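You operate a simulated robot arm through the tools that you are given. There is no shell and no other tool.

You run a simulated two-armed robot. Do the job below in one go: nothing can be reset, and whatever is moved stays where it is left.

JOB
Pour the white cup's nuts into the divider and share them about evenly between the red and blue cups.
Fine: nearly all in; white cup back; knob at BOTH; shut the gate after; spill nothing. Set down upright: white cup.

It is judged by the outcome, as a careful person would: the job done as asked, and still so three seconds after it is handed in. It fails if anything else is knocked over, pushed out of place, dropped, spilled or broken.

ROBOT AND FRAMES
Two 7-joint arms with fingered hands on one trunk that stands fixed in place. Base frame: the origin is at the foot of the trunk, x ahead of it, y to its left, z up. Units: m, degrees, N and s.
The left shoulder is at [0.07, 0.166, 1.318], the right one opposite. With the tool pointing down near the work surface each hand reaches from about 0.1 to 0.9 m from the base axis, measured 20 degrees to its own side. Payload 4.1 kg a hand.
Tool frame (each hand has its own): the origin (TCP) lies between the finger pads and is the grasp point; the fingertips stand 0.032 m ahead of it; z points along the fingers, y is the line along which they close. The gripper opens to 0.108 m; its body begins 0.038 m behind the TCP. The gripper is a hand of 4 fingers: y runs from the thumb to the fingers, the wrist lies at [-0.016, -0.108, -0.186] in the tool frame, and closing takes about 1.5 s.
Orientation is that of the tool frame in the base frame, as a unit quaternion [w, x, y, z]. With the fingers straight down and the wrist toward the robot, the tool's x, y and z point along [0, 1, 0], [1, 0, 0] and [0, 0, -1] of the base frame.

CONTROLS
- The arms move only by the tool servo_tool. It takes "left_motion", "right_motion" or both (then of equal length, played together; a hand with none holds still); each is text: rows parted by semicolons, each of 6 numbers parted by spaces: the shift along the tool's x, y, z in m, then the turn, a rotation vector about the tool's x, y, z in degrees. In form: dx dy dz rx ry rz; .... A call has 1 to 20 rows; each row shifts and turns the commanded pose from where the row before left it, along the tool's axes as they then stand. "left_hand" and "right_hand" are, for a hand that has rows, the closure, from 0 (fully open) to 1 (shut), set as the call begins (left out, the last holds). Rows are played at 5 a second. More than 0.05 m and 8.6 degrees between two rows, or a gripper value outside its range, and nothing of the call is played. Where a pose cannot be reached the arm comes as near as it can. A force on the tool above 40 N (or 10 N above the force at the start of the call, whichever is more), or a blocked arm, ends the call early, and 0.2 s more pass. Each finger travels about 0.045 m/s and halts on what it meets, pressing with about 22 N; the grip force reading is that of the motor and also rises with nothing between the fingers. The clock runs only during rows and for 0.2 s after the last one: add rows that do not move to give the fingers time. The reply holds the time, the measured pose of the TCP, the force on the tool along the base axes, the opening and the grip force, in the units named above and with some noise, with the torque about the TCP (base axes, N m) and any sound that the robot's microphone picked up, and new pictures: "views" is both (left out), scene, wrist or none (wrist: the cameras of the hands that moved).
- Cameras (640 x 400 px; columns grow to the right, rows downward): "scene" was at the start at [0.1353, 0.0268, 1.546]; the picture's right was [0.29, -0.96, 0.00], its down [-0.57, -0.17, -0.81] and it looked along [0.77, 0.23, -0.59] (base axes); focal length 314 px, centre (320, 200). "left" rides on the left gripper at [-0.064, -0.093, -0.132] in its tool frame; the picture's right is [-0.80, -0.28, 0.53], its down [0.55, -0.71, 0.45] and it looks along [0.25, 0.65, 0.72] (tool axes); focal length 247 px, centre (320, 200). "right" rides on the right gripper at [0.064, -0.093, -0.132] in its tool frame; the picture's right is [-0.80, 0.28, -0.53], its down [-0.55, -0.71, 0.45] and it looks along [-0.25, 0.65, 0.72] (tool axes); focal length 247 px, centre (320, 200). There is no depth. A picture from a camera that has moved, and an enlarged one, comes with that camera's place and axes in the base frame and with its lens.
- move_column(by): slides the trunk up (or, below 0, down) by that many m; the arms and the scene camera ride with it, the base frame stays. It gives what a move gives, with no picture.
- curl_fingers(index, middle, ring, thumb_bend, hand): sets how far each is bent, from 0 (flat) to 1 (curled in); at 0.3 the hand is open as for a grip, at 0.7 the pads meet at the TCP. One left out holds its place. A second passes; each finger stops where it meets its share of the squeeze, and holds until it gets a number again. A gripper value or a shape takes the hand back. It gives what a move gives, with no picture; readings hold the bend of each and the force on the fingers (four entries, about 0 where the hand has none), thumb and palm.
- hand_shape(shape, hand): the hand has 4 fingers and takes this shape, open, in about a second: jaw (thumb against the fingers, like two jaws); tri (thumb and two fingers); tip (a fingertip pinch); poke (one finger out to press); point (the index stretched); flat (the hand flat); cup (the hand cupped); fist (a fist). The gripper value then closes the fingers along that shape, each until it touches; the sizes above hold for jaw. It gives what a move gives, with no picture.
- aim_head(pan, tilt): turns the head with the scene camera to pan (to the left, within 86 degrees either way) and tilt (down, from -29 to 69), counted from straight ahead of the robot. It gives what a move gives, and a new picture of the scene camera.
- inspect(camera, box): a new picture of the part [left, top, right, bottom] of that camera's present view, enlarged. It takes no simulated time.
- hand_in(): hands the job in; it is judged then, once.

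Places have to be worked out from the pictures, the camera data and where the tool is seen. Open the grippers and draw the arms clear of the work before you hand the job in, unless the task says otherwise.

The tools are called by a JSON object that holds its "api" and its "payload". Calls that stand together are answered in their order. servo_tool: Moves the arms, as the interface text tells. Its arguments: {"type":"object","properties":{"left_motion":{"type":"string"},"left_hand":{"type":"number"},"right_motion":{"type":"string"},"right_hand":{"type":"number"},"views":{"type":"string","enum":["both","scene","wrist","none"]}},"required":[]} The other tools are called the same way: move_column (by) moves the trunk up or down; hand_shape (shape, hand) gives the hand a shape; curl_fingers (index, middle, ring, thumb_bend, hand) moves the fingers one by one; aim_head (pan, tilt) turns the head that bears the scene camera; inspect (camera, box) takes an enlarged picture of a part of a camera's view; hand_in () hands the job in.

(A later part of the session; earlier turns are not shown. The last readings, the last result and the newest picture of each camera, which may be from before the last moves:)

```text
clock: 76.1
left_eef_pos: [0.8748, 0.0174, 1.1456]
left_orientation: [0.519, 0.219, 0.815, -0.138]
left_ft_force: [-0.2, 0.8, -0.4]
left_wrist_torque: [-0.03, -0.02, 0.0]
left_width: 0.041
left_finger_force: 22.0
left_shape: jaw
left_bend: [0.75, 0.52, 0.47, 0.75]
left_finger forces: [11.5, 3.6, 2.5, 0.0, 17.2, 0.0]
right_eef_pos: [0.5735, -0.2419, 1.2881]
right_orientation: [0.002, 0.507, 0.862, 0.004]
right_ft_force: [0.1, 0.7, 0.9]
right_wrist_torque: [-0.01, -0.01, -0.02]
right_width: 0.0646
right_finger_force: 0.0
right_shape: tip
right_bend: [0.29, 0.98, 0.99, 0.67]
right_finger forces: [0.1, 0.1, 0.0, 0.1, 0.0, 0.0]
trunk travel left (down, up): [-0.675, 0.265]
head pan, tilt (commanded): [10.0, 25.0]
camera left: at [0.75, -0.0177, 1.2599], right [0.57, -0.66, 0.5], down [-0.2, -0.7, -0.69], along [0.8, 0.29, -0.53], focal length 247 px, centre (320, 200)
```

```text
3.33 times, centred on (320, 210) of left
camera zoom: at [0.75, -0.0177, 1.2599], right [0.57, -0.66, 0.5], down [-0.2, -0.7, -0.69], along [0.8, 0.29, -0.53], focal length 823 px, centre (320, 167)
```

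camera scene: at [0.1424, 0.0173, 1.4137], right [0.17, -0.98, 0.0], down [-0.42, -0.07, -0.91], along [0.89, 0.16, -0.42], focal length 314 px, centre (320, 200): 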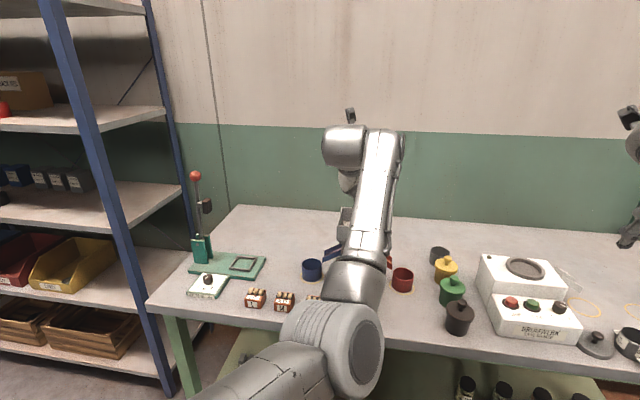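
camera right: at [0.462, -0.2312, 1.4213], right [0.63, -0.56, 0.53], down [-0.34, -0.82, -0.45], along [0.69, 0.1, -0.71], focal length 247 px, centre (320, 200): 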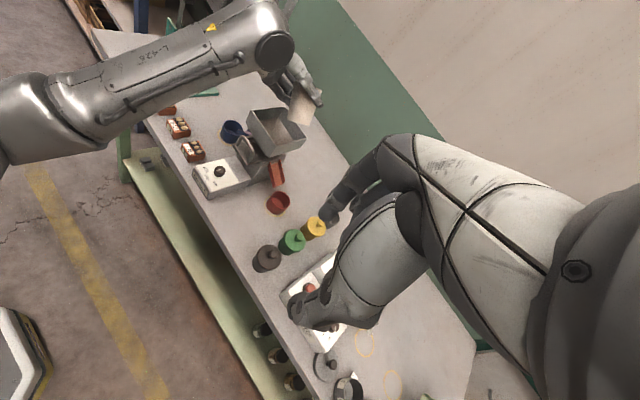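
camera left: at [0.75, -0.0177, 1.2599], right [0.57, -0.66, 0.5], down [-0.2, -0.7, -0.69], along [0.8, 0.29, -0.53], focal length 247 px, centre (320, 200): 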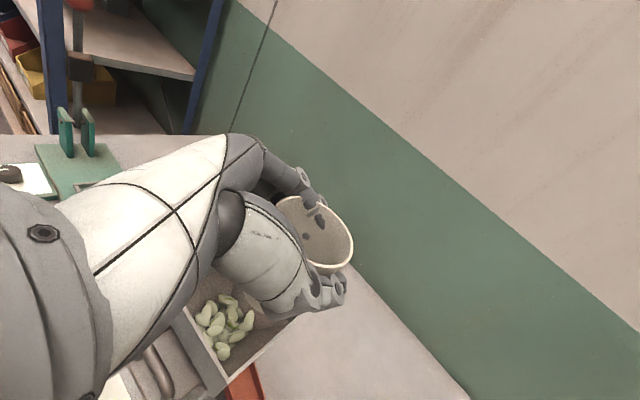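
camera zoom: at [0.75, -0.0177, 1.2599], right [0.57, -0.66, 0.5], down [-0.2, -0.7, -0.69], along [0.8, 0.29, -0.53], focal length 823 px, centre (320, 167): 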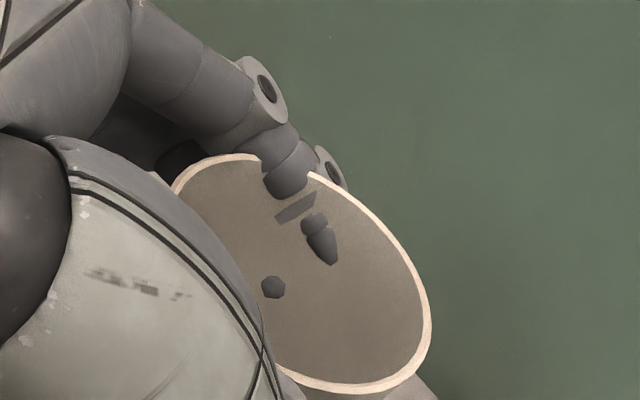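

The cup is upright and empty, and about eleven nuts lie in the hopper. I retrace the carrying path back toward the cup's place.

{"api": "servo_tool", "payload": {"left_motion": "0.0044 0.01004 -0.0362 0 0 0; 0.0044 0.01004 -0.0362 0 0 0; 0.0044 0.01004 -0.0362 0 0 0; 0.0044 0.01004 -0.0362 0 0 0; 0.0044 0.01004 -0.0362 0 0 0; 0.0044 0.01004 -0.0362 0 0 0; 0.0044 0.01004 -0.0362 0 0 0; 0 0 0 4.52 0 2.105; 0 0 0 4.52 0 2.105; 0 0 0 4.52 0 2.105; 0.01697 0.0248 -0.0214 0 0 0; 0.01697 0.0248 -0.0214 0 0 0; 0.01697 0.0248 -0.0214 0 0 0; 0.01697 0.0248 -0.0214 0 0 0; 0.01697 0.0248 -0.0214 0 0 0; 0.01697 0.0248 -0.0214 0 0 0; 0.01697 0.0248 -0.0214 0 0 0; 0.01697 0.0248 -0.0214 0 0 0; 0.01697 0.0248 -0.0214 0 0 0; 0 0 0 0 0 0", "views": "scene"}}

{"api": "aim_head", "payload": {"pan": 36, "tilt": 36}}

```text
clock: 80.3
left_eef_pos: [0.6881, 0.5234, 1.1688]
left_orientation: [0.495, 0.323, 0.78, -0.205]
left_ft_force: [0.3, 0.2, -0.6]
left_wrist_torque: [-0.01, 0.02, -0.01]
left_width: 0.0405
left_finger_force: 22.3
left_shape: jaw
left_bend: [0.75, 0.52, 0.47, 0.76]
left_finger forces: [11.5, 3.1, 2.4, 0.0, 17.0, 0.0]
right_eef_pos: [0.5745, -0.2417, 1.2901]
right_orientation: [0.001, 0.506, 0.862, 0.004]
right_ft_force: [0.9, 0.1, -0.4]
right_wrist_torque: [0.01, -0.02, 0.01]
right_width: 0.0645
right_finger_force: 0.1
right_shape: tip
right_bend: [0.29, 0.98, 0.99, 0.67]
right_finger forces: [0.0, 0.0, 0.1, 0.0, 0.0, 0.1]
trunk travel left (down, up): [-0.675, 0.265]
head pan, tilt (commanded): [10.0, 25.0]
camera scene: at [0.1425, 0.0165, 1.4137], right [0.17, -0.98, 0.0], down [-0.42, -0.07, -0.91], along [0.89, 0.16, -0.42], focal length 314 px, centre (320, 200)
```

scene: 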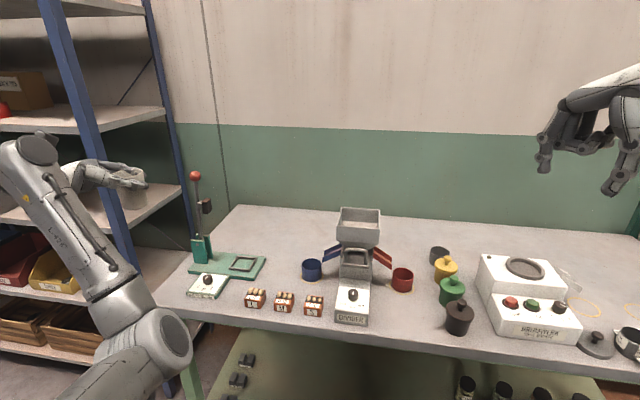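

```text
clock: 81.2
left_eef_pos: [0.6884, 0.5246, 1.1685]
left_orientation: [0.496, 0.323, 0.779, -0.205]
left_ft_force: [0.2, 0.0, 0.6]
left_wrist_torque: [0.02, 0.01, 0.02]
left_width: 0.0404
left_finger_force: 21.7
left_shape: jaw
left_bend: [0.75, 0.52, 0.47, 0.76]
left_finger forces: [11.4, 3.1, 2.3, 0.0, 16.8, 0.0]
right_eef_pos: [0.5741, -0.2424, 1.2899]
right_orientation: [0.002, 0.507, 0.862, 0.003]
right_ft_force: [0.1, 0.7, 0.8]
right_wrist_torque: [-0.01, -0.03, -0.06]
right_width: 0.0643
right_finger_force: 0.0
right_shape: tip
right_bend: [0.29, 0.98, 0.99, 0.67]
right_finger forces: [0.1, 0.0, 0.1, 0.0, 0.1, 0.0]
trunk travel left (down, up): [-0.675, 0.265]
head pan, tilt (commanded): [36.0, 36.0]
camera scene: at [0.1225, 0.0532, 1.3964], right [0.59, -0.81, 0.0], down [-0.48, -0.35, -0.81], along [0.65, 0.48, -0.59], focal length 314 px, centre (320, 200)
```

scene: 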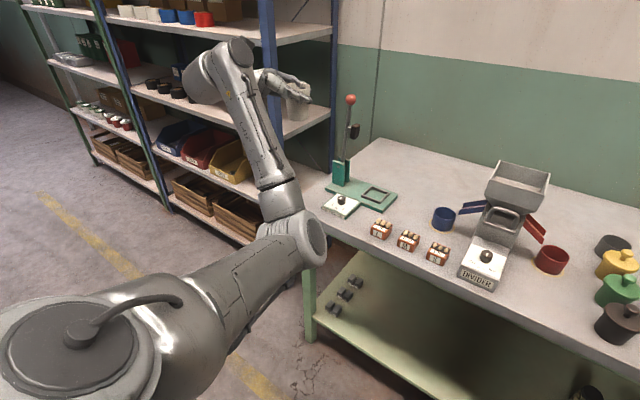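

The cup is carried back empty. I retrace the descent to about 5 cm above its place, then check its attitude and height.

{"api": "servo_tool", "payload": {"left_motion": "0.0306 0.0101 0.0187 0 0 0; 0.0306 0.0101 0.0187 0 0 0; 0.0306 0.0101 0.0187 0 0 0; 0.0306 0.0101 0.0187 0 0 0; 0.0306 0.0101 0.0187 0 0 0; 0.0306 0.0101 0.0187 0 0 0; 0.0306 0.0101 0.0187 0 0 0; 0 0 0 0 0 0; 0 0 0 0 0 0", "views": "scene"}}

{"api": "inspect", "payload": {"camera": "scene", "box": [250, 120, 370, 230]}}

{"api": "inspect", "payload": {"camera": "left", "box": [220, 120, 420, 320]}}

```text
clock: 83.2
left_eef_pos: [0.7577, 0.5578, 0.9183]
left_orientation: [0.496, 0.323, 0.779, -0.205]
left_ft_force: [-0.1, -0.4, -0.8]
left_wrist_torque: [-0.02, 0.01, 0.0]
left_width: 0.0403
left_finger_force: 22.4
left_shape: jaw
left_bend: [0.75, 0.52, 0.47, 0.76]
left_finger forces: [11.4, 3.2, 2.3, 0.0, 16.8, 0.0]
right_eef_pos: [0.5753, -0.2418, 1.2893]
right_orientation: [0.002, 0.507, 0.862, 0.003]
right_ft_force: [0.2, 0.2, 0.2]
right_wrist_torque: [-0.02, -0.01, -0.01]
right_width: 0.0646
right_finger_force: 0.0
right_shape: tip
right_bend: [0.29, 0.98, 0.99, 0.67]
right_finger forces: [0.0, 0.0, 0.0, 0.0, 0.2, 0.0]
trunk travel left (down, up): [-0.675, 0.265]
head pan, tilt (commanded): [36.0, 36.0]
camera scene: at [0.1225, 0.0533, 1.3964], right [0.59, -0.81, 0.0], down [-0.48, -0.35, -0.81], along [0.65, 0.48, -0.59], focal length 314 px, centre (320, 200)
```

scene: 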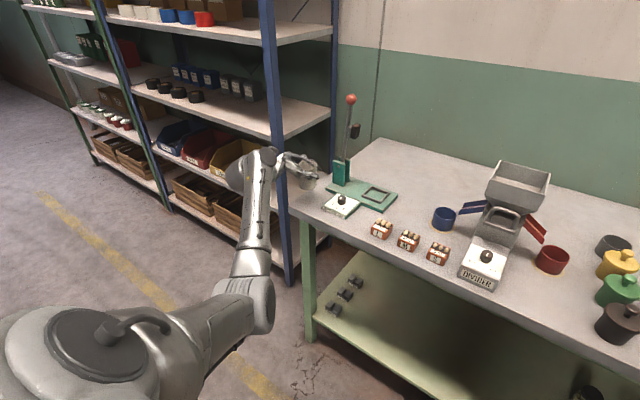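

```text
3.64 times, centred on (310, 175) of scene
camera zoom: at [0.1225, 0.0533, 1.3964], right [0.59, -0.81, 0.0], down [-0.48, -0.35, -0.81], along [0.65, 0.48, -0.59], focal length 1141 px, centre (356, 291)
```

zoom: 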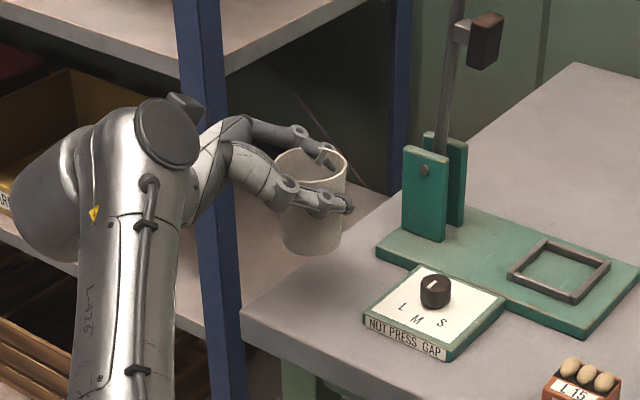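

```text
2.00 times, centred on (320, 220) of left
camera zoom: at [0.6278, 0.5566, 1.0329], right [0.38, -0.78, 0.5], down [-0.38, -0.62, -0.69], along [0.84, 0.07, -0.53], focal length 494 px, centre (320, 160)
```

zoom: 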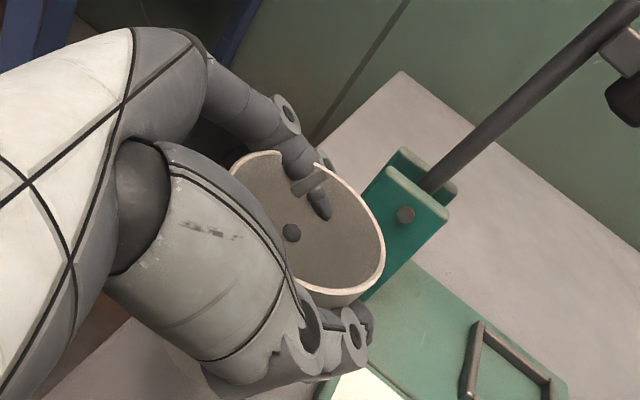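

The cup is still upright and empty in the hand. I lower it 5 cm to just above the table.

{"api": "servo_tool", "payload": {"left_motion": "0.0151 -0.001 0.007 0 0 0; 0.0151 0 0.007 0 0 0; 0.0113 0 0.0053 0 0 0; 0.0038 0 0.0018 0 0 0; 0 0 0 0 0 0", "views": "none"}}

{"api": "inspect", "payload": {"camera": "scene", "box": [260, 150, 360, 230]}}

```text
clock: 84.4
left_eef_pos: [0.7559, 0.5559, 0.8676]
left_orientation: [0.495, 0.323, 0.78, -0.205]
left_ft_force: [-0.1, -0.1, 0.2]
left_wrist_torque: [0.0, 0.03, 0.01]
left_width: 0.04
left_finger_force: 21.7
left_shape: jaw
left_bend: [0.75, 0.52, 0.47, 0.76]
left_finger forces: [11.5, 3.2, 2.5, 0.0, 16.7, 0.0]
right_eef_pos: [0.5742, -0.2416, 1.2903]
right_orientation: [0.003, 0.506, 0.862, 0.004]
right_ft_force: [0.9, 0.0, 0.3]
right_wrist_torque: [-0.04, -0.03, -0.02]
right_width: 0.0645
right_finger_force: 0.0
right_shape: tip
right_bend: [0.29, 0.98, 0.99, 0.67]
right_finger forces: [0.0, 0.1, 0.1, 0.1, 0.0, 0.0]
trunk travel left (down, up): [-0.675, 0.265]
head pan, tilt (commanded): [36.0, 36.0]
```

```text
5.00 times, centred on (310, 190) of scene
camera zoom: at [0.1224, 0.0531, 1.3964], right [0.59, -0.81, 0.0], down [-0.48, -0.35, -0.81], along [0.65, 0.48, -0.59], focal length 1569 px, centre (370, 250)
```

zoom: 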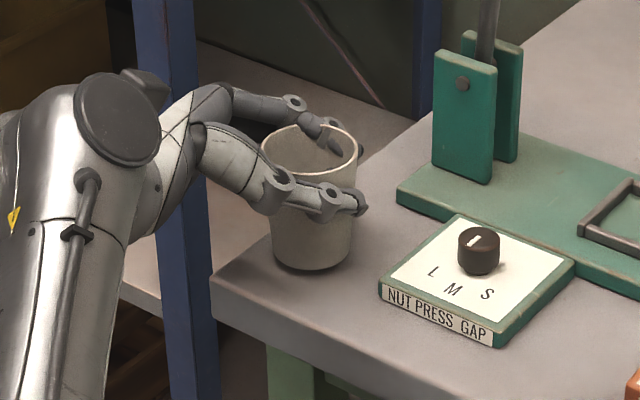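

About 5 mm remain. I lower 4 mm and read the force.

{"api": "servo_tool", "payload": {"left_motion": "0.0018 0 0.0008 0 0 0; 0.0018 0 0.0008 0 0 0; 0 0 0 0 0 0", "views": "none"}}

```text
clock: 85.2
left_eef_pos: [0.7553, 0.555, 0.865]
left_orientation: [0.496, 0.323, 0.779, -0.205]
left_ft_force: [-0.2, -0.2, -1.2]
left_wrist_torque: [0.0, -0.05, -0.01]
left_width: 0.0399
left_finger_force: 21.8
left_shape: jaw
left_bend: [0.75, 0.52, 0.47, 0.76]
left_finger forces: [11.5, 3.3, 2.5, 0.0, 16.6, 0.0]
right_eef_pos: [0.5742, -0.2416, 1.2889]
right_orientation: [0.003, 0.507, 0.862, 0.004]
right_ft_force: [-0.1, -0.4, -0.9]
right_wrist_torque: [-0.01, 0.01, 0.01]
right_width: 0.0649
right_finger_force: 0.2
right_shape: tip
right_bend: [0.29, 0.98, 0.99, 0.67]
right_finger forces: [0.0, 0.0, 0.1, 0.0, 0.0, 0.0]
trunk travel left (down, up): [-0.675, 0.265]
head pan, tilt (commanded): [36.0, 36.0]
```

No contact force yet; I lower a further 3 mm.

{"api": "servo_tool", "payload": {"left_motion": "0.0014 0 0.0006 0 0 0; 0.0014 0 0.0006 0 0 0; 0 0 0 0 0 0", "views": "none"}}

{"api": "inspect", "payload": {"camera": "scene", "box": [260, 150, 360, 230]}}

```text
clock: 86.0
left_eef_pos: [0.7566, 0.5546, 0.8614]
left_orientation: [0.496, 0.322, 0.78, -0.206]
left_ft_force: [-0.2, -0.2, -0.5]
left_wrist_torque: [0.0, 0.03, -0.03]
left_width: 0.04
left_finger_force: 22.1
left_shape: jaw
left_bend: [0.75, 0.52, 0.47, 0.76]
left_finger forces: [11.5, 3.2, 2.5, 0.0, 16.7, 0.1]
right_eef_pos: [0.5743, -0.2422, 1.2897]
right_orientation: [0.002, 0.507, 0.862, 0.003]
right_ft_force: [-0.2, -0.1, -1.0]
right_wrist_torque: [0.03, 0.0, 0.0]
right_width: 0.0645
right_finger_force: 0.3
right_shape: tip
right_bend: [0.29, 0.98, 0.99, 0.67]
right_finger forces: [0.0, 0.0, 0.0, 0.0, 0.0, 0.1]
trunk travel left (down, up): [-0.675, 0.265]
head pan, tilt (commanded): [36.0, 36.0]
```

```text
5.00 times, centred on (310, 190) of scene
camera zoom: at [0.1224, 0.0531, 1.3964], right [0.59, -0.81, 0.0], down [-0.48, -0.35, -0.81], along [0.65, 0.48, -0.59], focal length 1569 px, centre (370, 250)
```

zoom: 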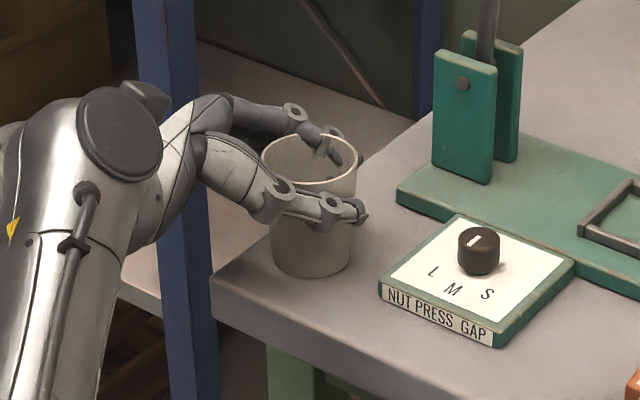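

The cup base appears at the table level. I lower 2 mm more to feel for contact.

{"api": "servo_tool", "payload": {"left_motion": "0.0018 0 0.0008 0 0 0; 0 0 0 0 0 0; 0 0 0 0 0 0", "views": "none"}}

{"api": "inspect", "payload": {"camera": "scene", "box": [285, 165, 345, 215]}}

```text
clock: 86.8
left_eef_pos: [0.7555, 0.5556, 0.8601]
left_orientation: [0.496, 0.323, 0.78, -0.204]
left_ft_force: [0.4, 0.4, 4.0]
left_wrist_torque: [0.01, -0.08, -0.02]
left_width: 0.0398
left_finger_force: 22.2
left_shape: jaw
left_bend: [0.75, 0.52, 0.47, 0.76]
left_finger forces: [11.0, 3.3, 2.8, 0.1, 16.8, 0.0]
right_eef_pos: [0.5733, -0.2421, 1.2896]
right_orientation: [0.002, 0.507, 0.862, 0.003]
right_ft_force: [-0.5, 0.0, -1.2]
right_wrist_torque: [-0.01, 0.02, -0.02]
right_width: 0.0644
right_finger_force: 0.0
right_shape: tip
right_bend: [0.29, 0.98, 0.99, 0.67]
right_finger forces: [0.0, 0.0, 0.0, 0.0, 0.0, 0.0]
trunk travel left (down, up): [-0.675, 0.265]
head pan, tilt (commanded): [36.0, 36.0]
```

```text
8.00 times, centred on (315, 190) of scene
camera zoom: at [0.1216, 0.0526, 1.3965], right [0.59, -0.81, 0.0], down [-0.48, -0.35, -0.81], along [0.65, 0.48, -0.59], focal length 2510 px, centre (360, 280)
```

zoom: 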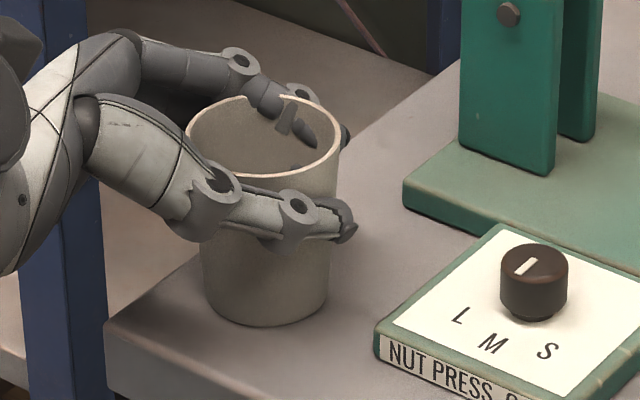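

Contact at 4 N: the cup stands on the table. I open the hand in small steps and watch that no finger drags the cup.

{"api": "servo_tool", "payload": {"left_motion": "0 0 0 0 0 0; 0 0 0 0 0 0; 0 0 0 0 0 0", "left_hand": 0.5, "views": "none"}}

{"api": "inspect", "payload": {"camera": "scene", "box": [285, 165, 345, 215]}}

```text
clock: 87.6
left_eef_pos: [0.7565, 0.5559, 0.8596]
left_orientation: [0.496, 0.323, 0.779, -0.206]
left_ft_force: [-0.4, -0.6, 0.7]
left_wrist_torque: [-0.03, 0.0, 0.02]
left_width: 0.0535
left_finger_force: 0.0
left_shape: jaw
left_bend: [0.74, 0.45, 0.42, 0.71]
left_finger forces: [0.0, 0.0, 0.1, 0.0, 0.0, 0.0]
right_eef_pos: [0.574, -0.2425, 1.289]
right_orientation: [0.002, 0.507, 0.862, 0.004]
right_ft_force: [0.3, -0.1, -0.7]
right_wrist_torque: [0.02, -0.02, -0.04]
right_width: 0.0644
right_finger_force: 0.1
right_shape: tip
right_bend: [0.29, 0.98, 0.99, 0.67]
right_finger forces: [0.1, 0.0, 0.0, 0.0, 0.0, 0.1]
trunk travel left (down, up): [-0.675, 0.265]
head pan, tilt (commanded): [36.0, 36.0]
```

```text
8.00 times, centred on (315, 190) of scene
camera zoom: at [0.1221, 0.0529, 1.3964], right [0.59, -0.81, 0.0], down [-0.48, -0.35, -0.81], along [0.65, 0.48, -0.59], focal length 2510 px, centre (360, 280)
```

zoom: 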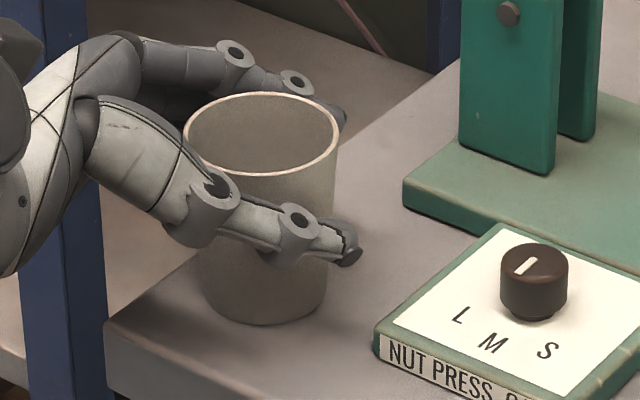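

Released cleanly, the cup stands upright. I open further and draw the hand straight back along its approach line.

{"api": "servo_tool", "payload": {"left_motion": "0 0 0 0 0 0; 0 0 0 0 0 0; 0 0 0 0 0 0; 0 0 0 0 0 0; 0 0 -0.02 0 0 0; 0 0 -0.03 0 0 0; 0 0 -0.035 0 0 0; 0 0 -0.035 0 0 0; 0 0 -0.035 0 0 0; 0 0 0 0 0 0", "left_hand": 0.15, "views": "scene"}}

{"api": "inspect", "payload": {"camera": "scene", "box": [250, 120, 370, 230]}}

{"api": "inspect", "payload": {"camera": "left", "box": [280, 180, 480, 380]}}

```text
clock: 89.8
left_eef_pos: [0.6587, 0.6552, 0.9258]
left_orientation: [0.495, 0.323, 0.78, -0.205]
left_ft_force: [0.1, -0.4, 0.0]
left_wrist_torque: [-0.01, 0.01, 0.03]
left_width: 0.0917
left_finger_force: 0.1
left_shape: jaw
left_bend: [0.26, 0.33, 0.31, 0.49]
left_finger forces: [0.0, 0.0, 0.1, 0.0, 0.0, 0.1]
right_eef_pos: [0.5758, -0.2422, 1.2888]
right_orientation: [0.001, 0.506, 0.862, 0.003]
right_ft_force: [-0.3, 0.0, -0.2]
right_wrist_torque: [-0.02, 0.02, -0.02]
right_width: 0.0645
right_finger_force: 0.0
right_shape: tip
right_bend: [0.29, 0.98, 0.99, 0.67]
right_finger forces: [0.1, 0.1, 0.0, 0.1, 0.0, 0.0]
trunk travel left (down, up): [-0.675, 0.265]
head pan, tilt (commanded): [36.0, 36.0]
camera scene: at [0.123, 0.0526, 1.3963], right [0.59, -0.81, 0.0], down [-0.48, -0.35, -0.81], along [0.65, 0.48, -0.59], focal length 314 px, centre (320, 200)
```

scene: 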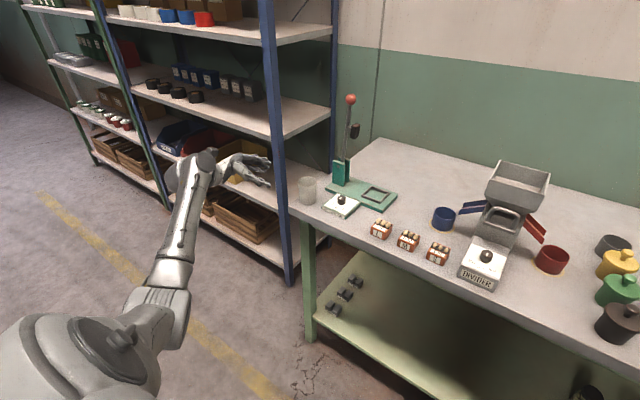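

```text
3.64 times, centred on (310, 175) of scene
camera zoom: at [0.123, 0.0526, 1.3963], right [0.59, -0.81, 0.0], down [-0.48, -0.35, -0.81], along [0.65, 0.48, -0.59], focal length 1141 px, centre (356, 291)
```

zoom: 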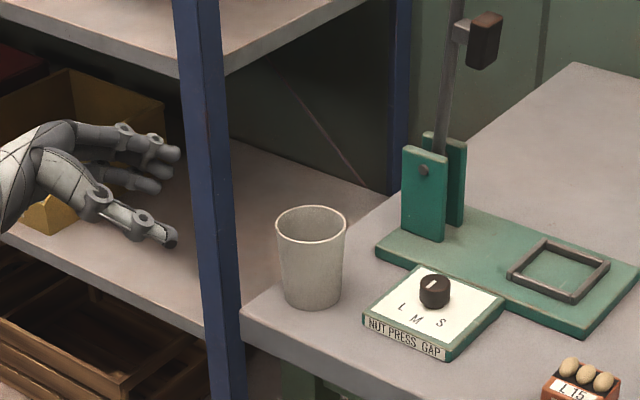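

```text
2.00 times, centred on (380, 280) of left
camera zoom: at [0.5285, 0.6544, 1.0407], right [0.38, -0.78, 0.5], down [-0.38, -0.62, -0.69], along [0.84, 0.07, -0.53], focal length 494 px, centre (200, 40)
```

zoom: 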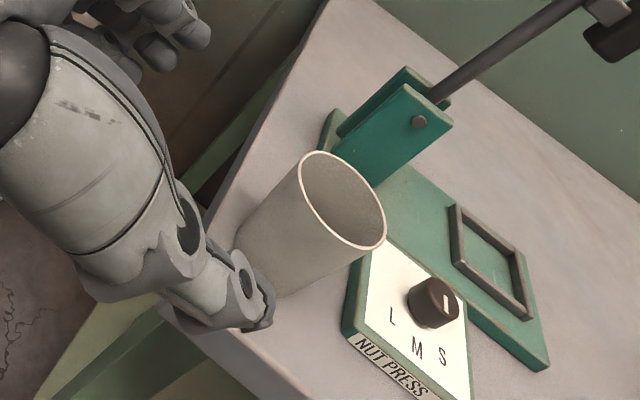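

The white cup is back upright in its spot, within a few mm. Now the gate: I turn the right hand to the lateral pose (ψ=-90°, 30° forward tilt) while the left arm rises clear.

{"api": "servo_tool", "payload": {"right_motion": "0 0 0 0 0 8.507; 0 0 0 0 0 8.507; 0 0 0 0 0 8.507; 0 0 0 0 0 8.507; 0 0 0 0 0 8.507; 0 0 0 0 0 8.507; 0 0 0 0 0 8.507; 0 0 0 0 0 8.507; 0 0 0 0 0 8.507; 0 0 0 0 0 8.507; 0 0 0 0 0 8.507; 0 0 0 0 0 8.507; 0 0 0 0 0 8.507; 0 0 0 0 0 8.507; 0 0 0 0 7.5 0; 0 0 0 0 7.5 0; 0 0 0 0 7.5 0; 0 0 0 0 7.5 0; 0 0 0 0 0 0", "left_motion": "-0.0362 0 -0.0168 0 0 0; -0.0362 0 -0.0168 0 0 0; -0.0362 0 -0.0168 0 0 0; -0.0362 0 -0.0168 0 0 0; -0.0362 0 -0.0168 0 0 0; 0 0 0 0 0 0; 0 0 0 0 0 0; 0 0 0 0 0 0; 0 0 0 0 0 0; 0 0 0 0 0 0; 0 0 0 0 0 0; 0 0 0 0 0 0; 0 0 0 0 0 0; 0 0 0 0 0 0; 0 0 0 0 0 0; 0 0 0 0 0 0; 0 0 0 0 0 0; 0 0 0 0 0 0; 0 0 0 0 0 0", "views": "none"}}

{"api": "aim_head", "payload": {"pan": 5, "tilt": 33}}

```text
clock: 93.8
left_eef_pos: [0.6582, 0.6539, 1.125]
left_orientation: [0.495, 0.323, 0.78, -0.205]
left_ft_force: [-0.7, 0.5, 0.1]
left_wrist_torque: [0.0, -0.01, 0.02]
left_width: 0.0914
left_finger_force: 0.0
left_shape: jaw
left_bend: [0.26, 0.33, 0.31, 0.49]
left_finger forces: [0.0, 0.1, 0.0, 0.1, 0.0, 0.0]
right_eef_pos: [0.5745, -0.24, 1.289]
right_orientation: [-0.002, 0.965, -0.001, 0.262]
right_ft_force: [-0.2, -0.1, 0.0]
right_wrist_torque: [0.02, 0.02, 0.01]
right_width: 0.0647
right_finger_force: 0.1
right_shape: tip
right_bend: [0.29, 0.98, 0.99, 0.67]
right_finger forces: [0.0, 0.1, 0.0, 0.0, 0.1, 0.0]
trunk travel left (down, up): [-0.675, 0.265]
head pan, tilt (commanded): [36.0, 36.0]
```

```text
clock: 94.8
left_eef_pos: [0.659, 0.6545, 1.1252]
left_orientation: [0.496, 0.323, 0.78, -0.205]
left_ft_force: [-0.6, 0.5, -0.3]
left_wrist_torque: [-0.01, -0.01, -0.02]
left_width: 0.0915
left_finger_force: 0.0
left_shape: jaw
left_bend: [0.26, 0.33, 0.31, 0.49]
left_finger forces: [0.1, 0.0, 0.0, 0.0, 0.1, 0.0]
right_eef_pos: [0.5746, -0.2421, 1.2889]
right_orientation: [-0.002, 0.965, 0.0, 0.262]
right_ft_force: [-0.7, -0.7, 0.4]
right_wrist_torque: [-0.02, 0.01, -0.02]
right_width: 0.0645
right_finger_force: 0.0
right_shape: tip
right_bend: [0.29, 0.98, 0.99, 0.67]
right_finger forces: [0.0, 0.0, 0.0, 0.1, 0.0, 0.1]
trunk travel left (down, up): [-0.675, 0.265]
head pan, tilt (commanded): [5.0, 33.0]
camera scene: at [0.1402, 0.0096, 1.401], right [0.09, -1.0, 0.0], down [-0.54, -0.05, -0.84], along [0.84, 0.07, -0.54], focal length 314 px, centre (320, 200)
```

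scene: 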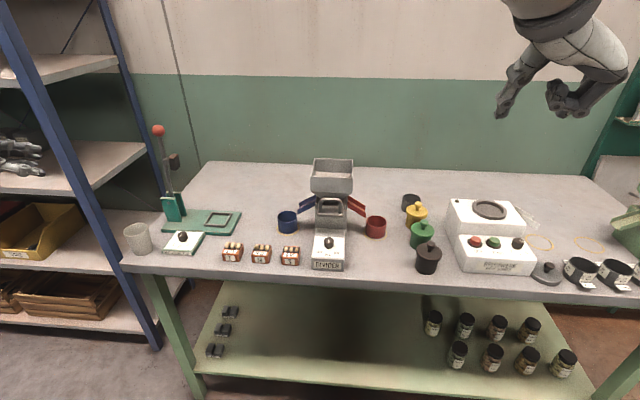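

All set. I re-measure the handle and look at the divider and table around it.

{"api": "inspect", "payload": {"camera": "scene", "box": [305, 185, 355, 235]}}

{"api": "inspect", "payload": {"camera": "scene", "box": [265, 150, 400, 275]}}

```text
8.00 times, centred on (330, 210) of scene
camera zoom: at [0.1402, 0.0096, 1.401], right [0.09, -1.0, 0.0], down [-0.54, -0.05, -0.84], along [0.84, 0.07, -0.54], focal length 2510 px, centre (240, 120)
```

zoom: 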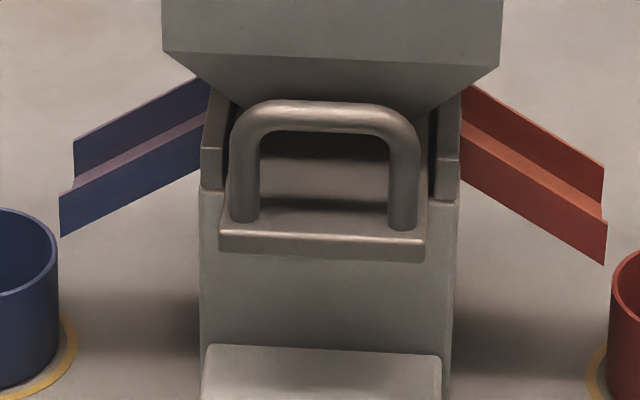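

```text
3.20 times, centred on (332, 212) of scene
camera zoom: at [0.1402, 0.0096, 1.401], right [0.09, -1.0, 0.0], down [-0.54, -0.05, -0.84], along [0.84, 0.07, -0.54], focal length 1004 px, centre (280, 160)
```

zoom: 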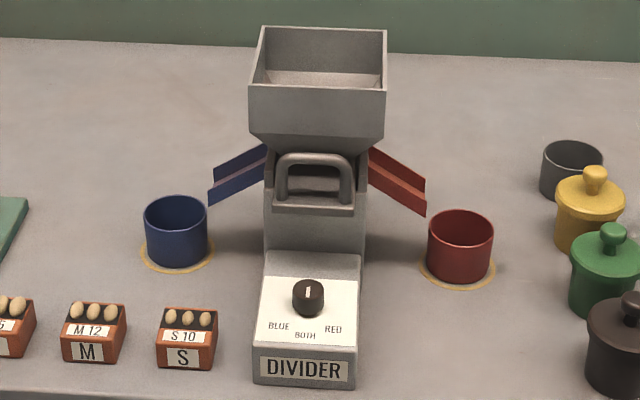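

The handle is clear and the gate shut. I move the right hand, opened wide, to a hover in front of and above the handle.

{"api": "servo_tool", "payload": {"right_motion": "0.00586 -0.02821 0.02777 0 0 0; 0.00586 -0.02821 0.02777 0 0 0; 0.00586 -0.02821 0.02777 0 0 0; 0.00586 -0.02821 0.02777 0 0 0; 0.00586 -0.02821 0.02777 0 0 0; 0.00586 -0.02821 0.02777 0 0 0; 0.00586 -0.02821 0.02777 0 0 0; 0.00586 -0.02821 0.02777 0 0 0; 0.00586 -0.02821 0.02777 0 0 0; 0.00586 -0.02821 0.02777 0 0 0; 0 0 0 0 0 0", "right_hand": 0.1}}

{"api": "inspect", "payload": {"camera": "right", "box": [160, 120, 400, 400]}}

```text
clock: 97.2
left_eef_pos: [0.6572, 0.6524, 1.1271]
left_orientation: [0.496, 0.323, 0.78, -0.205]
left_ft_force: [0.3, -0.4, 0.1]
left_wrist_torque: [0.03, 0.01, 0.04]
left_width: 0.0916
left_finger_force: 0.1
left_shape: jaw
left_bend: [0.26, 0.33, 0.31, 0.49]
left_finger forces: [0.1, 0.1, 0.0, 0.0, 0.0, 0.1]
right_eef_pos: [0.7657, 0.0401, 1.0807]
right_orientation: [-0.002, 0.965, -0.001, 0.262]
right_ft_force: [0.1, -0.2, 0.5]
right_wrist_torque: [-0.01, -0.03, 0.01]
right_width: 0.0972
right_finger_force: 0.2
right_shape: tip
right_bend: [0.29, 0.98, 0.99, 0.44]
right_finger forces: [0.0, 0.1, 0.0, 0.0, 0.1, 0.0]
trunk travel left (down, up): [-0.675, 0.265]
head pan, tilt (commanded): [5.0, 33.0]
camera scene: at [0.1398, 0.0082, 1.4011], right [0.09, -1.0, 0.0], down [-0.54, -0.05, -0.84], along [0.84, 0.07, -0.54], focal length 314 px, centre (320, 200)
camera right: at [0.7558, 0.1318, 1.2282], right [-0.96, -0.28, 0.05], down [-0.25, 0.71, -0.66], along [0.15, -0.65, -0.75], focal length 247 px, centre (320, 200)
```

scene: 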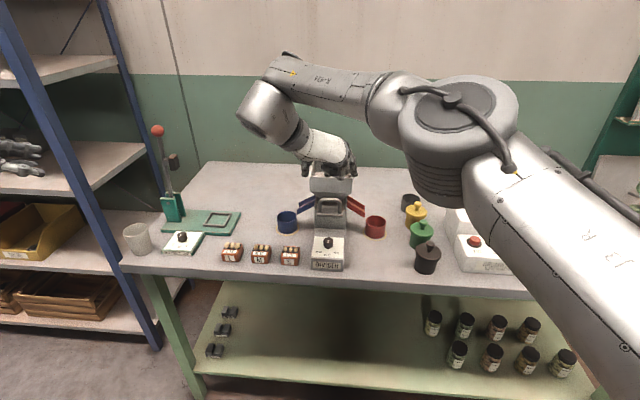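
right: 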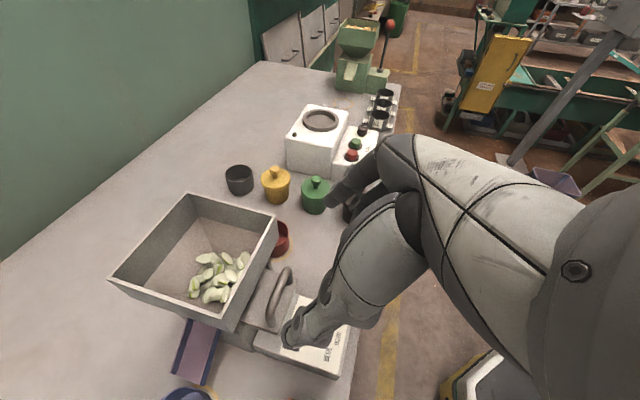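

```text
1.43 times, centred on (280, 260) of right
camera zoom: at [0.7558, 0.1318, 1.2282], right [-0.96, -0.28, 0.05], down [-0.25, 0.71, -0.66], along [0.15, -0.65, -0.75], focal length 353 px, centre (377, 114)
```

zoom: 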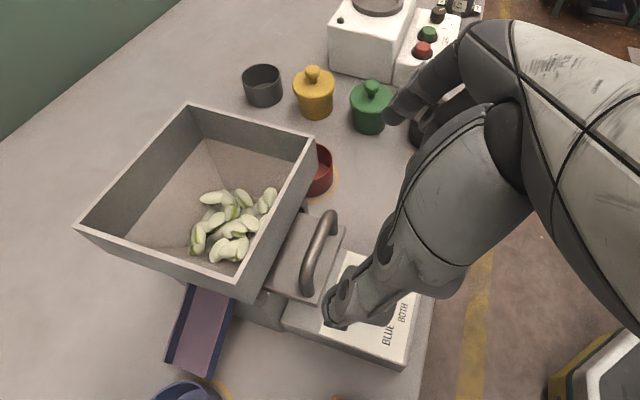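

Many nuts rest in the hopper. I zoom on the handle relative to the fingertips to place the grip.

{"api": "inspect", "payload": {"camera": "right", "box": [230, 240, 350, 360]}}

```text
3.33 times, centred on (290, 300) of right
camera zoom: at [0.7558, 0.1318, 1.2282], right [-0.96, -0.28, 0.05], down [-0.25, 0.71, -0.66], along [0.15, -0.65, -0.75], focal length 823 px, centre (420, -133)
```

zoom: 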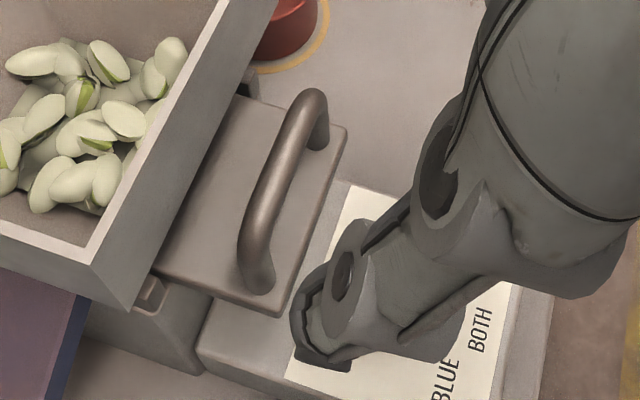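

The handle's centre is about (0.810, 0.042) with legs reaching z≈0.93–0.975. I descend toward it in front of the hopper wall, first to TCP z≈1.01.

{"api": "servo_tool", "payload": {"right_motion": "-0.0049 -0.0007 0.0244 0 0 0; -0.0049 -0.0007 0.0244 0 0 0; -0.005 -0.0006 0.0245 0 0 0; 0 0 0 0 0 0", "views": "none"}}

{"api": "inspect", "payload": {"camera": "right", "box": [200, 180, 360, 340]}}

{"api": "inspect", "payload": {"camera": "scene", "box": [290, 150, 370, 250]}}

```text
clock: 98.2
left_eef_pos: [0.6577, 0.654, 1.1251]
left_orientation: [0.495, 0.323, 0.78, -0.206]
left_ft_force: [0.3, 0.1, -0.5]
left_wrist_torque: [0.01, 0.0, 0.0]
left_width: 0.0915
left_finger_force: 0.0
left_shape: jaw
left_bend: [0.26, 0.33, 0.31, 0.49]
left_finger forces: [0.0, 0.0, 0.0, 0.0, 0.0, 0.1]
right_eef_pos: [0.79, 0.0442, 1.0084]
right_orientation: [-0.002, 0.965, 0.0, 0.262]
right_ft_force: [0.7, 0.3, 0.2]
right_wrist_torque: [-0.02, 0.01, 0.01]
right_width: 0.0972
right_finger_force: 0.1
right_shape: tip
right_bend: [0.29, 0.98, 0.99, 0.44]
right_finger forces: [0.1, 0.0, 0.0, 0.0, 0.0, 0.1]
trunk travel left (down, up): [-0.675, 0.265]
head pan, tilt (commanded): [5.0, 33.0]
```

```text
2.50 times, centred on (280, 260) of right
camera zoom: at [0.7805, 0.1352, 1.156], right [-0.96, -0.28, 0.05], down [-0.25, 0.71, -0.66], along [0.15, -0.65, -0.75], focal length 617 px, centre (420, 50)
```

zoom: 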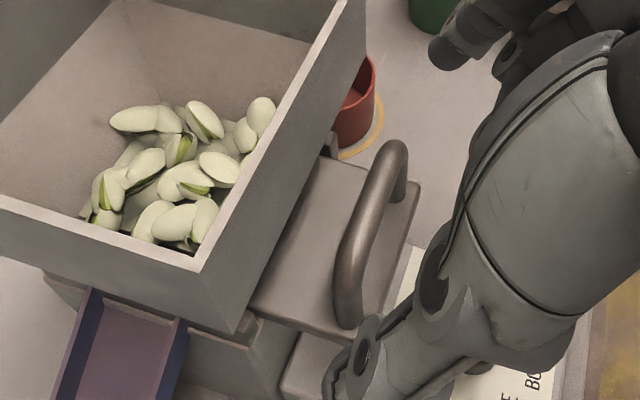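

```text
4.00 times, centred on (330, 200) of scene
camera zoom: at [0.14, 0.0093, 1.4011], right [0.09, -1.0, 0.0], down [-0.54, -0.05, -0.84], along [0.84, 0.07, -0.54], focal length 1255 px, centre (280, 200)
```

zoom: 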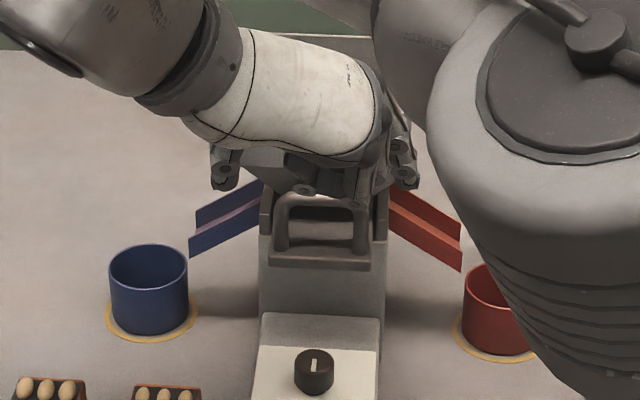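

Thumb and index straddle the handle; the hand is ~4 mm too far left. I correct that and lower to the grip height (TCP z≈0.981).

{"api": "servo_tool", "payload": {"right_motion": "-0.0039 0.002 0.0136 0 0 0; -0.0039 0.002 0.0136 0 0 0; 0 0 0 0 0 0", "views": "none"}}

{"api": "inspect", "payload": {"camera": "right", "box": [220, 180, 380, 340]}}

{"api": "inspect", "payload": {"camera": "scene", "box": [290, 170, 370, 250]}}

```text
clock: 99.0
left_eef_pos: [0.6582, 0.654, 1.124]
left_orientation: [0.496, 0.323, 0.78, -0.206]
left_ft_force: [0.4, -0.1, -0.5]
left_wrist_torque: [0.0, -0.01, 0.0]
left_width: 0.0913
left_finger_force: 0.0
left_shape: jaw
left_bend: [0.26, 0.33, 0.31, 0.49]
left_finger forces: [0.0, 0.1, 0.0, 0.1, 0.0, 0.0]
right_eef_pos: [0.7971, 0.0402, 0.9817]
right_orientation: [-0.001, 0.965, -0.001, 0.262]
right_ft_force: [0.4, 0.1, 0.6]
right_wrist_torque: [0.02, 0.0, 0.0]
right_width: 0.0969
right_finger_force: 0.1
right_shape: tip
right_bend: [0.29, 0.98, 0.99, 0.44]
right_finger forces: [0.0, 0.0, 0.1, 0.0, 0.0, 0.0]
trunk travel left (down, up): [-0.675, 0.265]
head pan, tilt (commanded): [5.0, 33.0]
```

```text
2.50 times, centred on (300, 260) of right
camera zoom: at [0.7877, 0.1318, 1.1292], right [-0.96, -0.28, 0.05], down [-0.25, 0.71, -0.66], along [0.15, -0.65, -0.75], focal length 617 px, centre (370, 50)
```

zoom: 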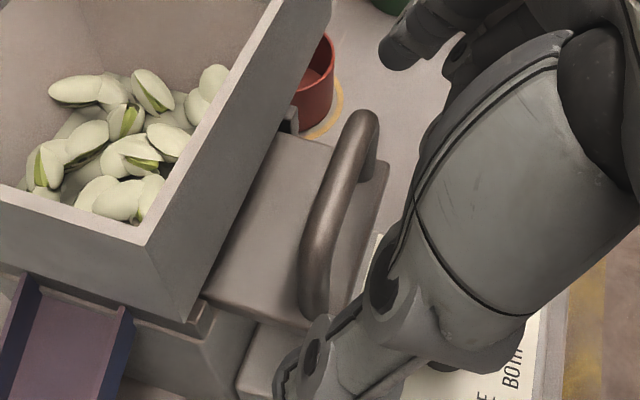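

```text
5.00 times, centred on (330, 210) of scene
camera zoom: at [0.1402, 0.0097, 1.401], right [0.09, -1.0, 0.0], down [-0.54, -0.05, -0.84], along [0.84, 0.07, -0.54], focal length 1569 px, centre (270, 150)
```

zoom: 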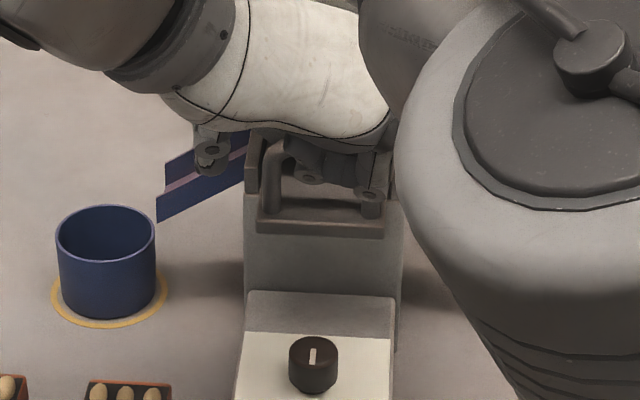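

No contact yet; the handle is about 3 mm ahead of the pinch line. I nudge forward and close thumb and index onto the handle's legs.

{"api": "servo_tool", "payload": {"right_motion": "0.0026 0 0.0015 0 0 0; 0 0 0 0 0 0; 0 0 0 0 0 0; 0 0 0 0 0 0; 0 0 0 0 0 0; 0 0 0 0 0 0; 0 0 0 0 0 0; 0 0 0 0 0 0", "right_hand": 1.0, "views": "none"}}

{"api": "inspect", "payload": {"camera": "right", "box": [220, 180, 380, 340]}}

{"api": "inspect", "payload": {"camera": "scene", "box": [290, 170, 370, 250]}}

```text
clock: 100.8
left_eef_pos: [0.6569, 0.6551, 1.1257]
left_orientation: [0.496, 0.323, 0.779, -0.205]
left_ft_force: [-1.2, -0.1, 0.0]
left_wrist_torque: [0.0, -0.02, 0.02]
left_width: 0.0916
left_finger_force: 0.0
left_shape: jaw
left_bend: [0.26, 0.33, 0.31, 0.49]
left_finger forces: [0.0, 0.1, 0.0, 0.0, 0.0, 0.0]
right_eef_pos: [0.7998, 0.0397, 0.9829]
right_orientation: [-0.001, 0.965, -0.001, 0.262]
right_ft_force: [-1.3, -1.0, 4.1]
right_wrist_torque: [-0.03, -0.02, 0.04]
right_width: 0.0492
right_finger_force: 21.9
right_shape: tip
right_bend: [0.36, 1.0, 1.0, 0.72]
right_finger forces: [18.6, 0.0, 0.1, 0.0, 16.0, 0.0]
trunk travel left (down, up): [-0.675, 0.265]
head pan, tilt (commanded): [5.0, 33.0]
```

```text
2.50 times, centred on (300, 260) of right
camera zoom: at [0.7897, 0.1314, 1.1302], right [-0.96, -0.28, 0.05], down [-0.25, 0.71, -0.66], along [0.15, -0.65, -0.75], focal length 617 px, centre (370, 50)
```

zoom: 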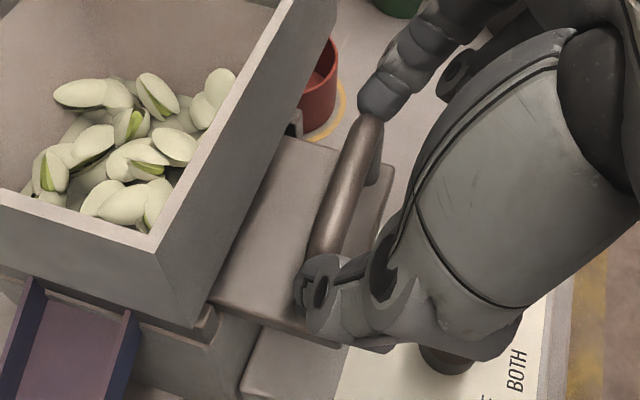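

```text
5.00 times, centred on (330, 210) of scene
camera zoom: at [0.1391, 0.0095, 1.4012], right [0.09, -1.0, 0.0], down [-0.54, -0.05, -0.84], along [0.84, 0.07, -0.54], focal length 1569 px, centre (270, 150)
```

zoom: 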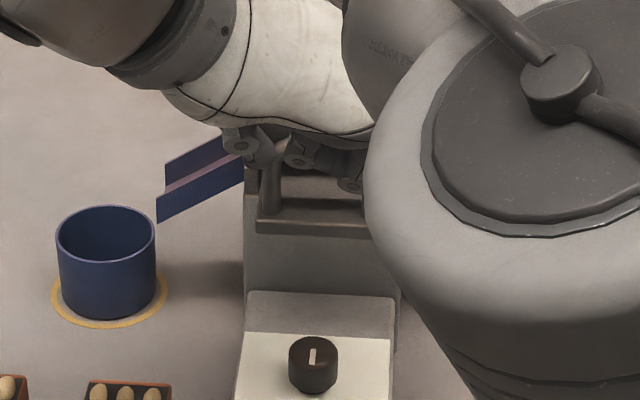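

Both fingers grip the handle (18.6 and 16 N). I pull the gate 2 cm toward the robot and check.

{"api": "servo_tool", "payload": {"right_motion": "-0.0043 0 -0.0025 0 0 0; -0.0043 0 -0.0025 0 0 0; -0.0043 0 -0.0025 0 0 0; -0.0043 0 -0.0025 0 0 0; 0 0 0 0 0 0", "views": "none"}}

{"api": "inspect", "payload": {"camera": "right", "box": [160, 140, 380, 360]}}

```text
clock: 102.0
left_eef_pos: [0.657, 0.654, 1.1252]
left_orientation: [0.496, 0.323, 0.78, -0.205]
left_ft_force: [-0.2, -0.4, 0.0]
left_wrist_torque: [0.01, -0.02, 0.03]
left_width: 0.0916
left_finger_force: 0.0
left_shape: jaw
left_bend: [0.26, 0.33, 0.31, 0.49]
left_finger forces: [0.0, 0.0, 0.0, 0.0, 0.1, 0.1]
right_eef_pos: [0.7794, 0.0389, 0.9818]
right_orientation: [-0.001, 0.965, -0.002, 0.264]
right_ft_force: [0.8, -0.4, 7.4]
right_wrist_torque: [-0.01, -0.08, 0.08]
right_width: 0.0487
right_finger_force: 21.7
right_shape: tip
right_bend: [0.73, 1.0, 1.0, 0.72]
right_finger forces: [18.0, 0.0, 0.0, 0.0, 16.0, 0.1]
trunk travel left (down, up): [-0.675, 0.265]
head pan, tilt (commanded): [5.0, 33.0]
```

```text
1.82 times, centred on (270, 250) of right
camera zoom: at [0.7694, 0.1314, 1.1301], right [-0.96, -0.28, 0.05], down [-0.25, 0.71, -0.66], along [0.15, -0.65, -0.75], focal length 449 px, centre (411, 109)
```

zoom: 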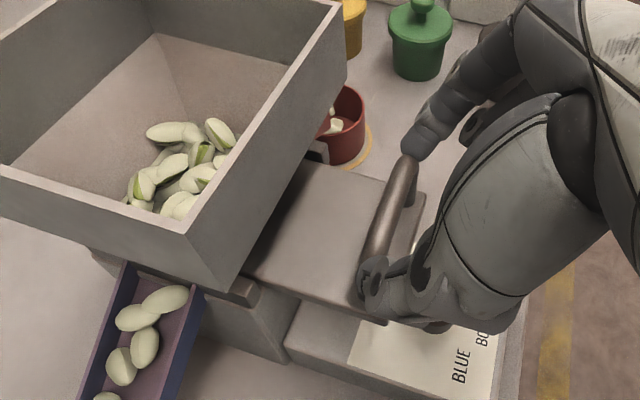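

The gate slid with the hand and nuts are already running down both chutes. I hold a moment to let them flow.

{"api": "servo_tool", "payload": {"right_motion": "0 0 0 0 0 0; 0 0 0 0 0 0; 0 0 0 0 0 0; 0 0 0 0 0 0; 0 0 0 0 0 0", "views": "none"}}

{"api": "inspect", "payload": {"camera": "right", "box": [100, 140, 380, 400]}}

{"api": "inspect", "payload": {"camera": "scene", "box": [260, 150, 400, 260]}}

```text
clock: 103.2
left_eef_pos: [0.6577, 0.6539, 1.1264]
left_orientation: [0.496, 0.323, 0.78, -0.205]
left_ft_force: [-0.6, 0.5, 0.3]
left_wrist_torque: [0.02, -0.03, -0.02]
left_width: 0.0917
left_finger_force: 0.0
left_shape: jaw
left_bend: [0.26, 0.33, 0.31, 0.49]
left_finger forces: [0.0, 0.0, 0.0, 0.1, 0.0, 0.1]
right_eef_pos: [0.779, 0.0397, 0.9825]
right_orientation: [-0.002, 0.965, 0.0, 0.263]
right_ft_force: [0.4, -1.0, 8.4]
right_wrist_torque: [0.01, -0.1, 0.12]
right_width: 0.0487
right_finger_force: 22.1
right_shape: tip
right_bend: [0.73, 1.0, 1.0, 0.72]
right_finger forces: [18.3, 0.0, 0.0, 0.0, 16.5, 0.1]
trunk travel left (down, up): [-0.675, 0.265]
head pan, tilt (commanded): [5.0, 33.0]
```

```text
1.54 times, centred on (240, 270) of right
camera zoom: at [0.7693, 0.1314, 1.1301], right [-0.96, -0.28, 0.05], down [-0.25, 0.71, -0.66], along [0.15, -0.65, -0.75], focal length 380 px, centre (443, 92)
```

zoom: 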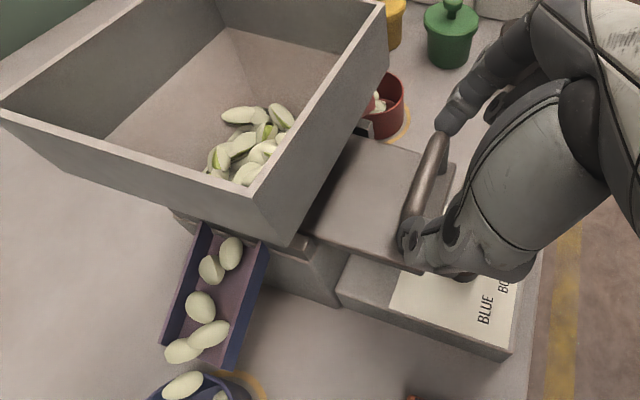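

```text
3.64 times, centred on (330, 205) of scene
camera zoom: at [0.139, 0.0095, 1.4012], right [0.09, -1.0, 0.0], down [-0.54, -0.05, -0.84], along [0.84, 0.07, -0.54], focal length 1141 px, centre (284, 182)
```

zoom: 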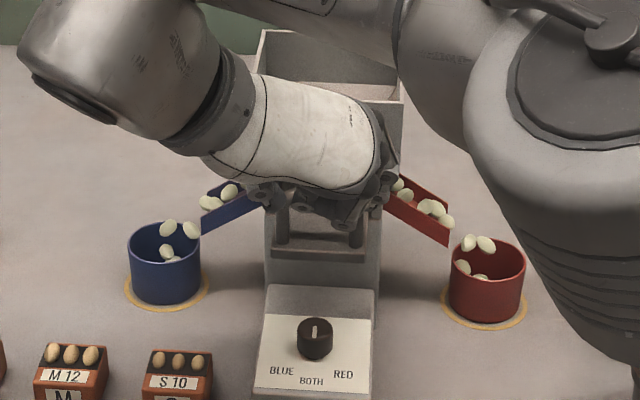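

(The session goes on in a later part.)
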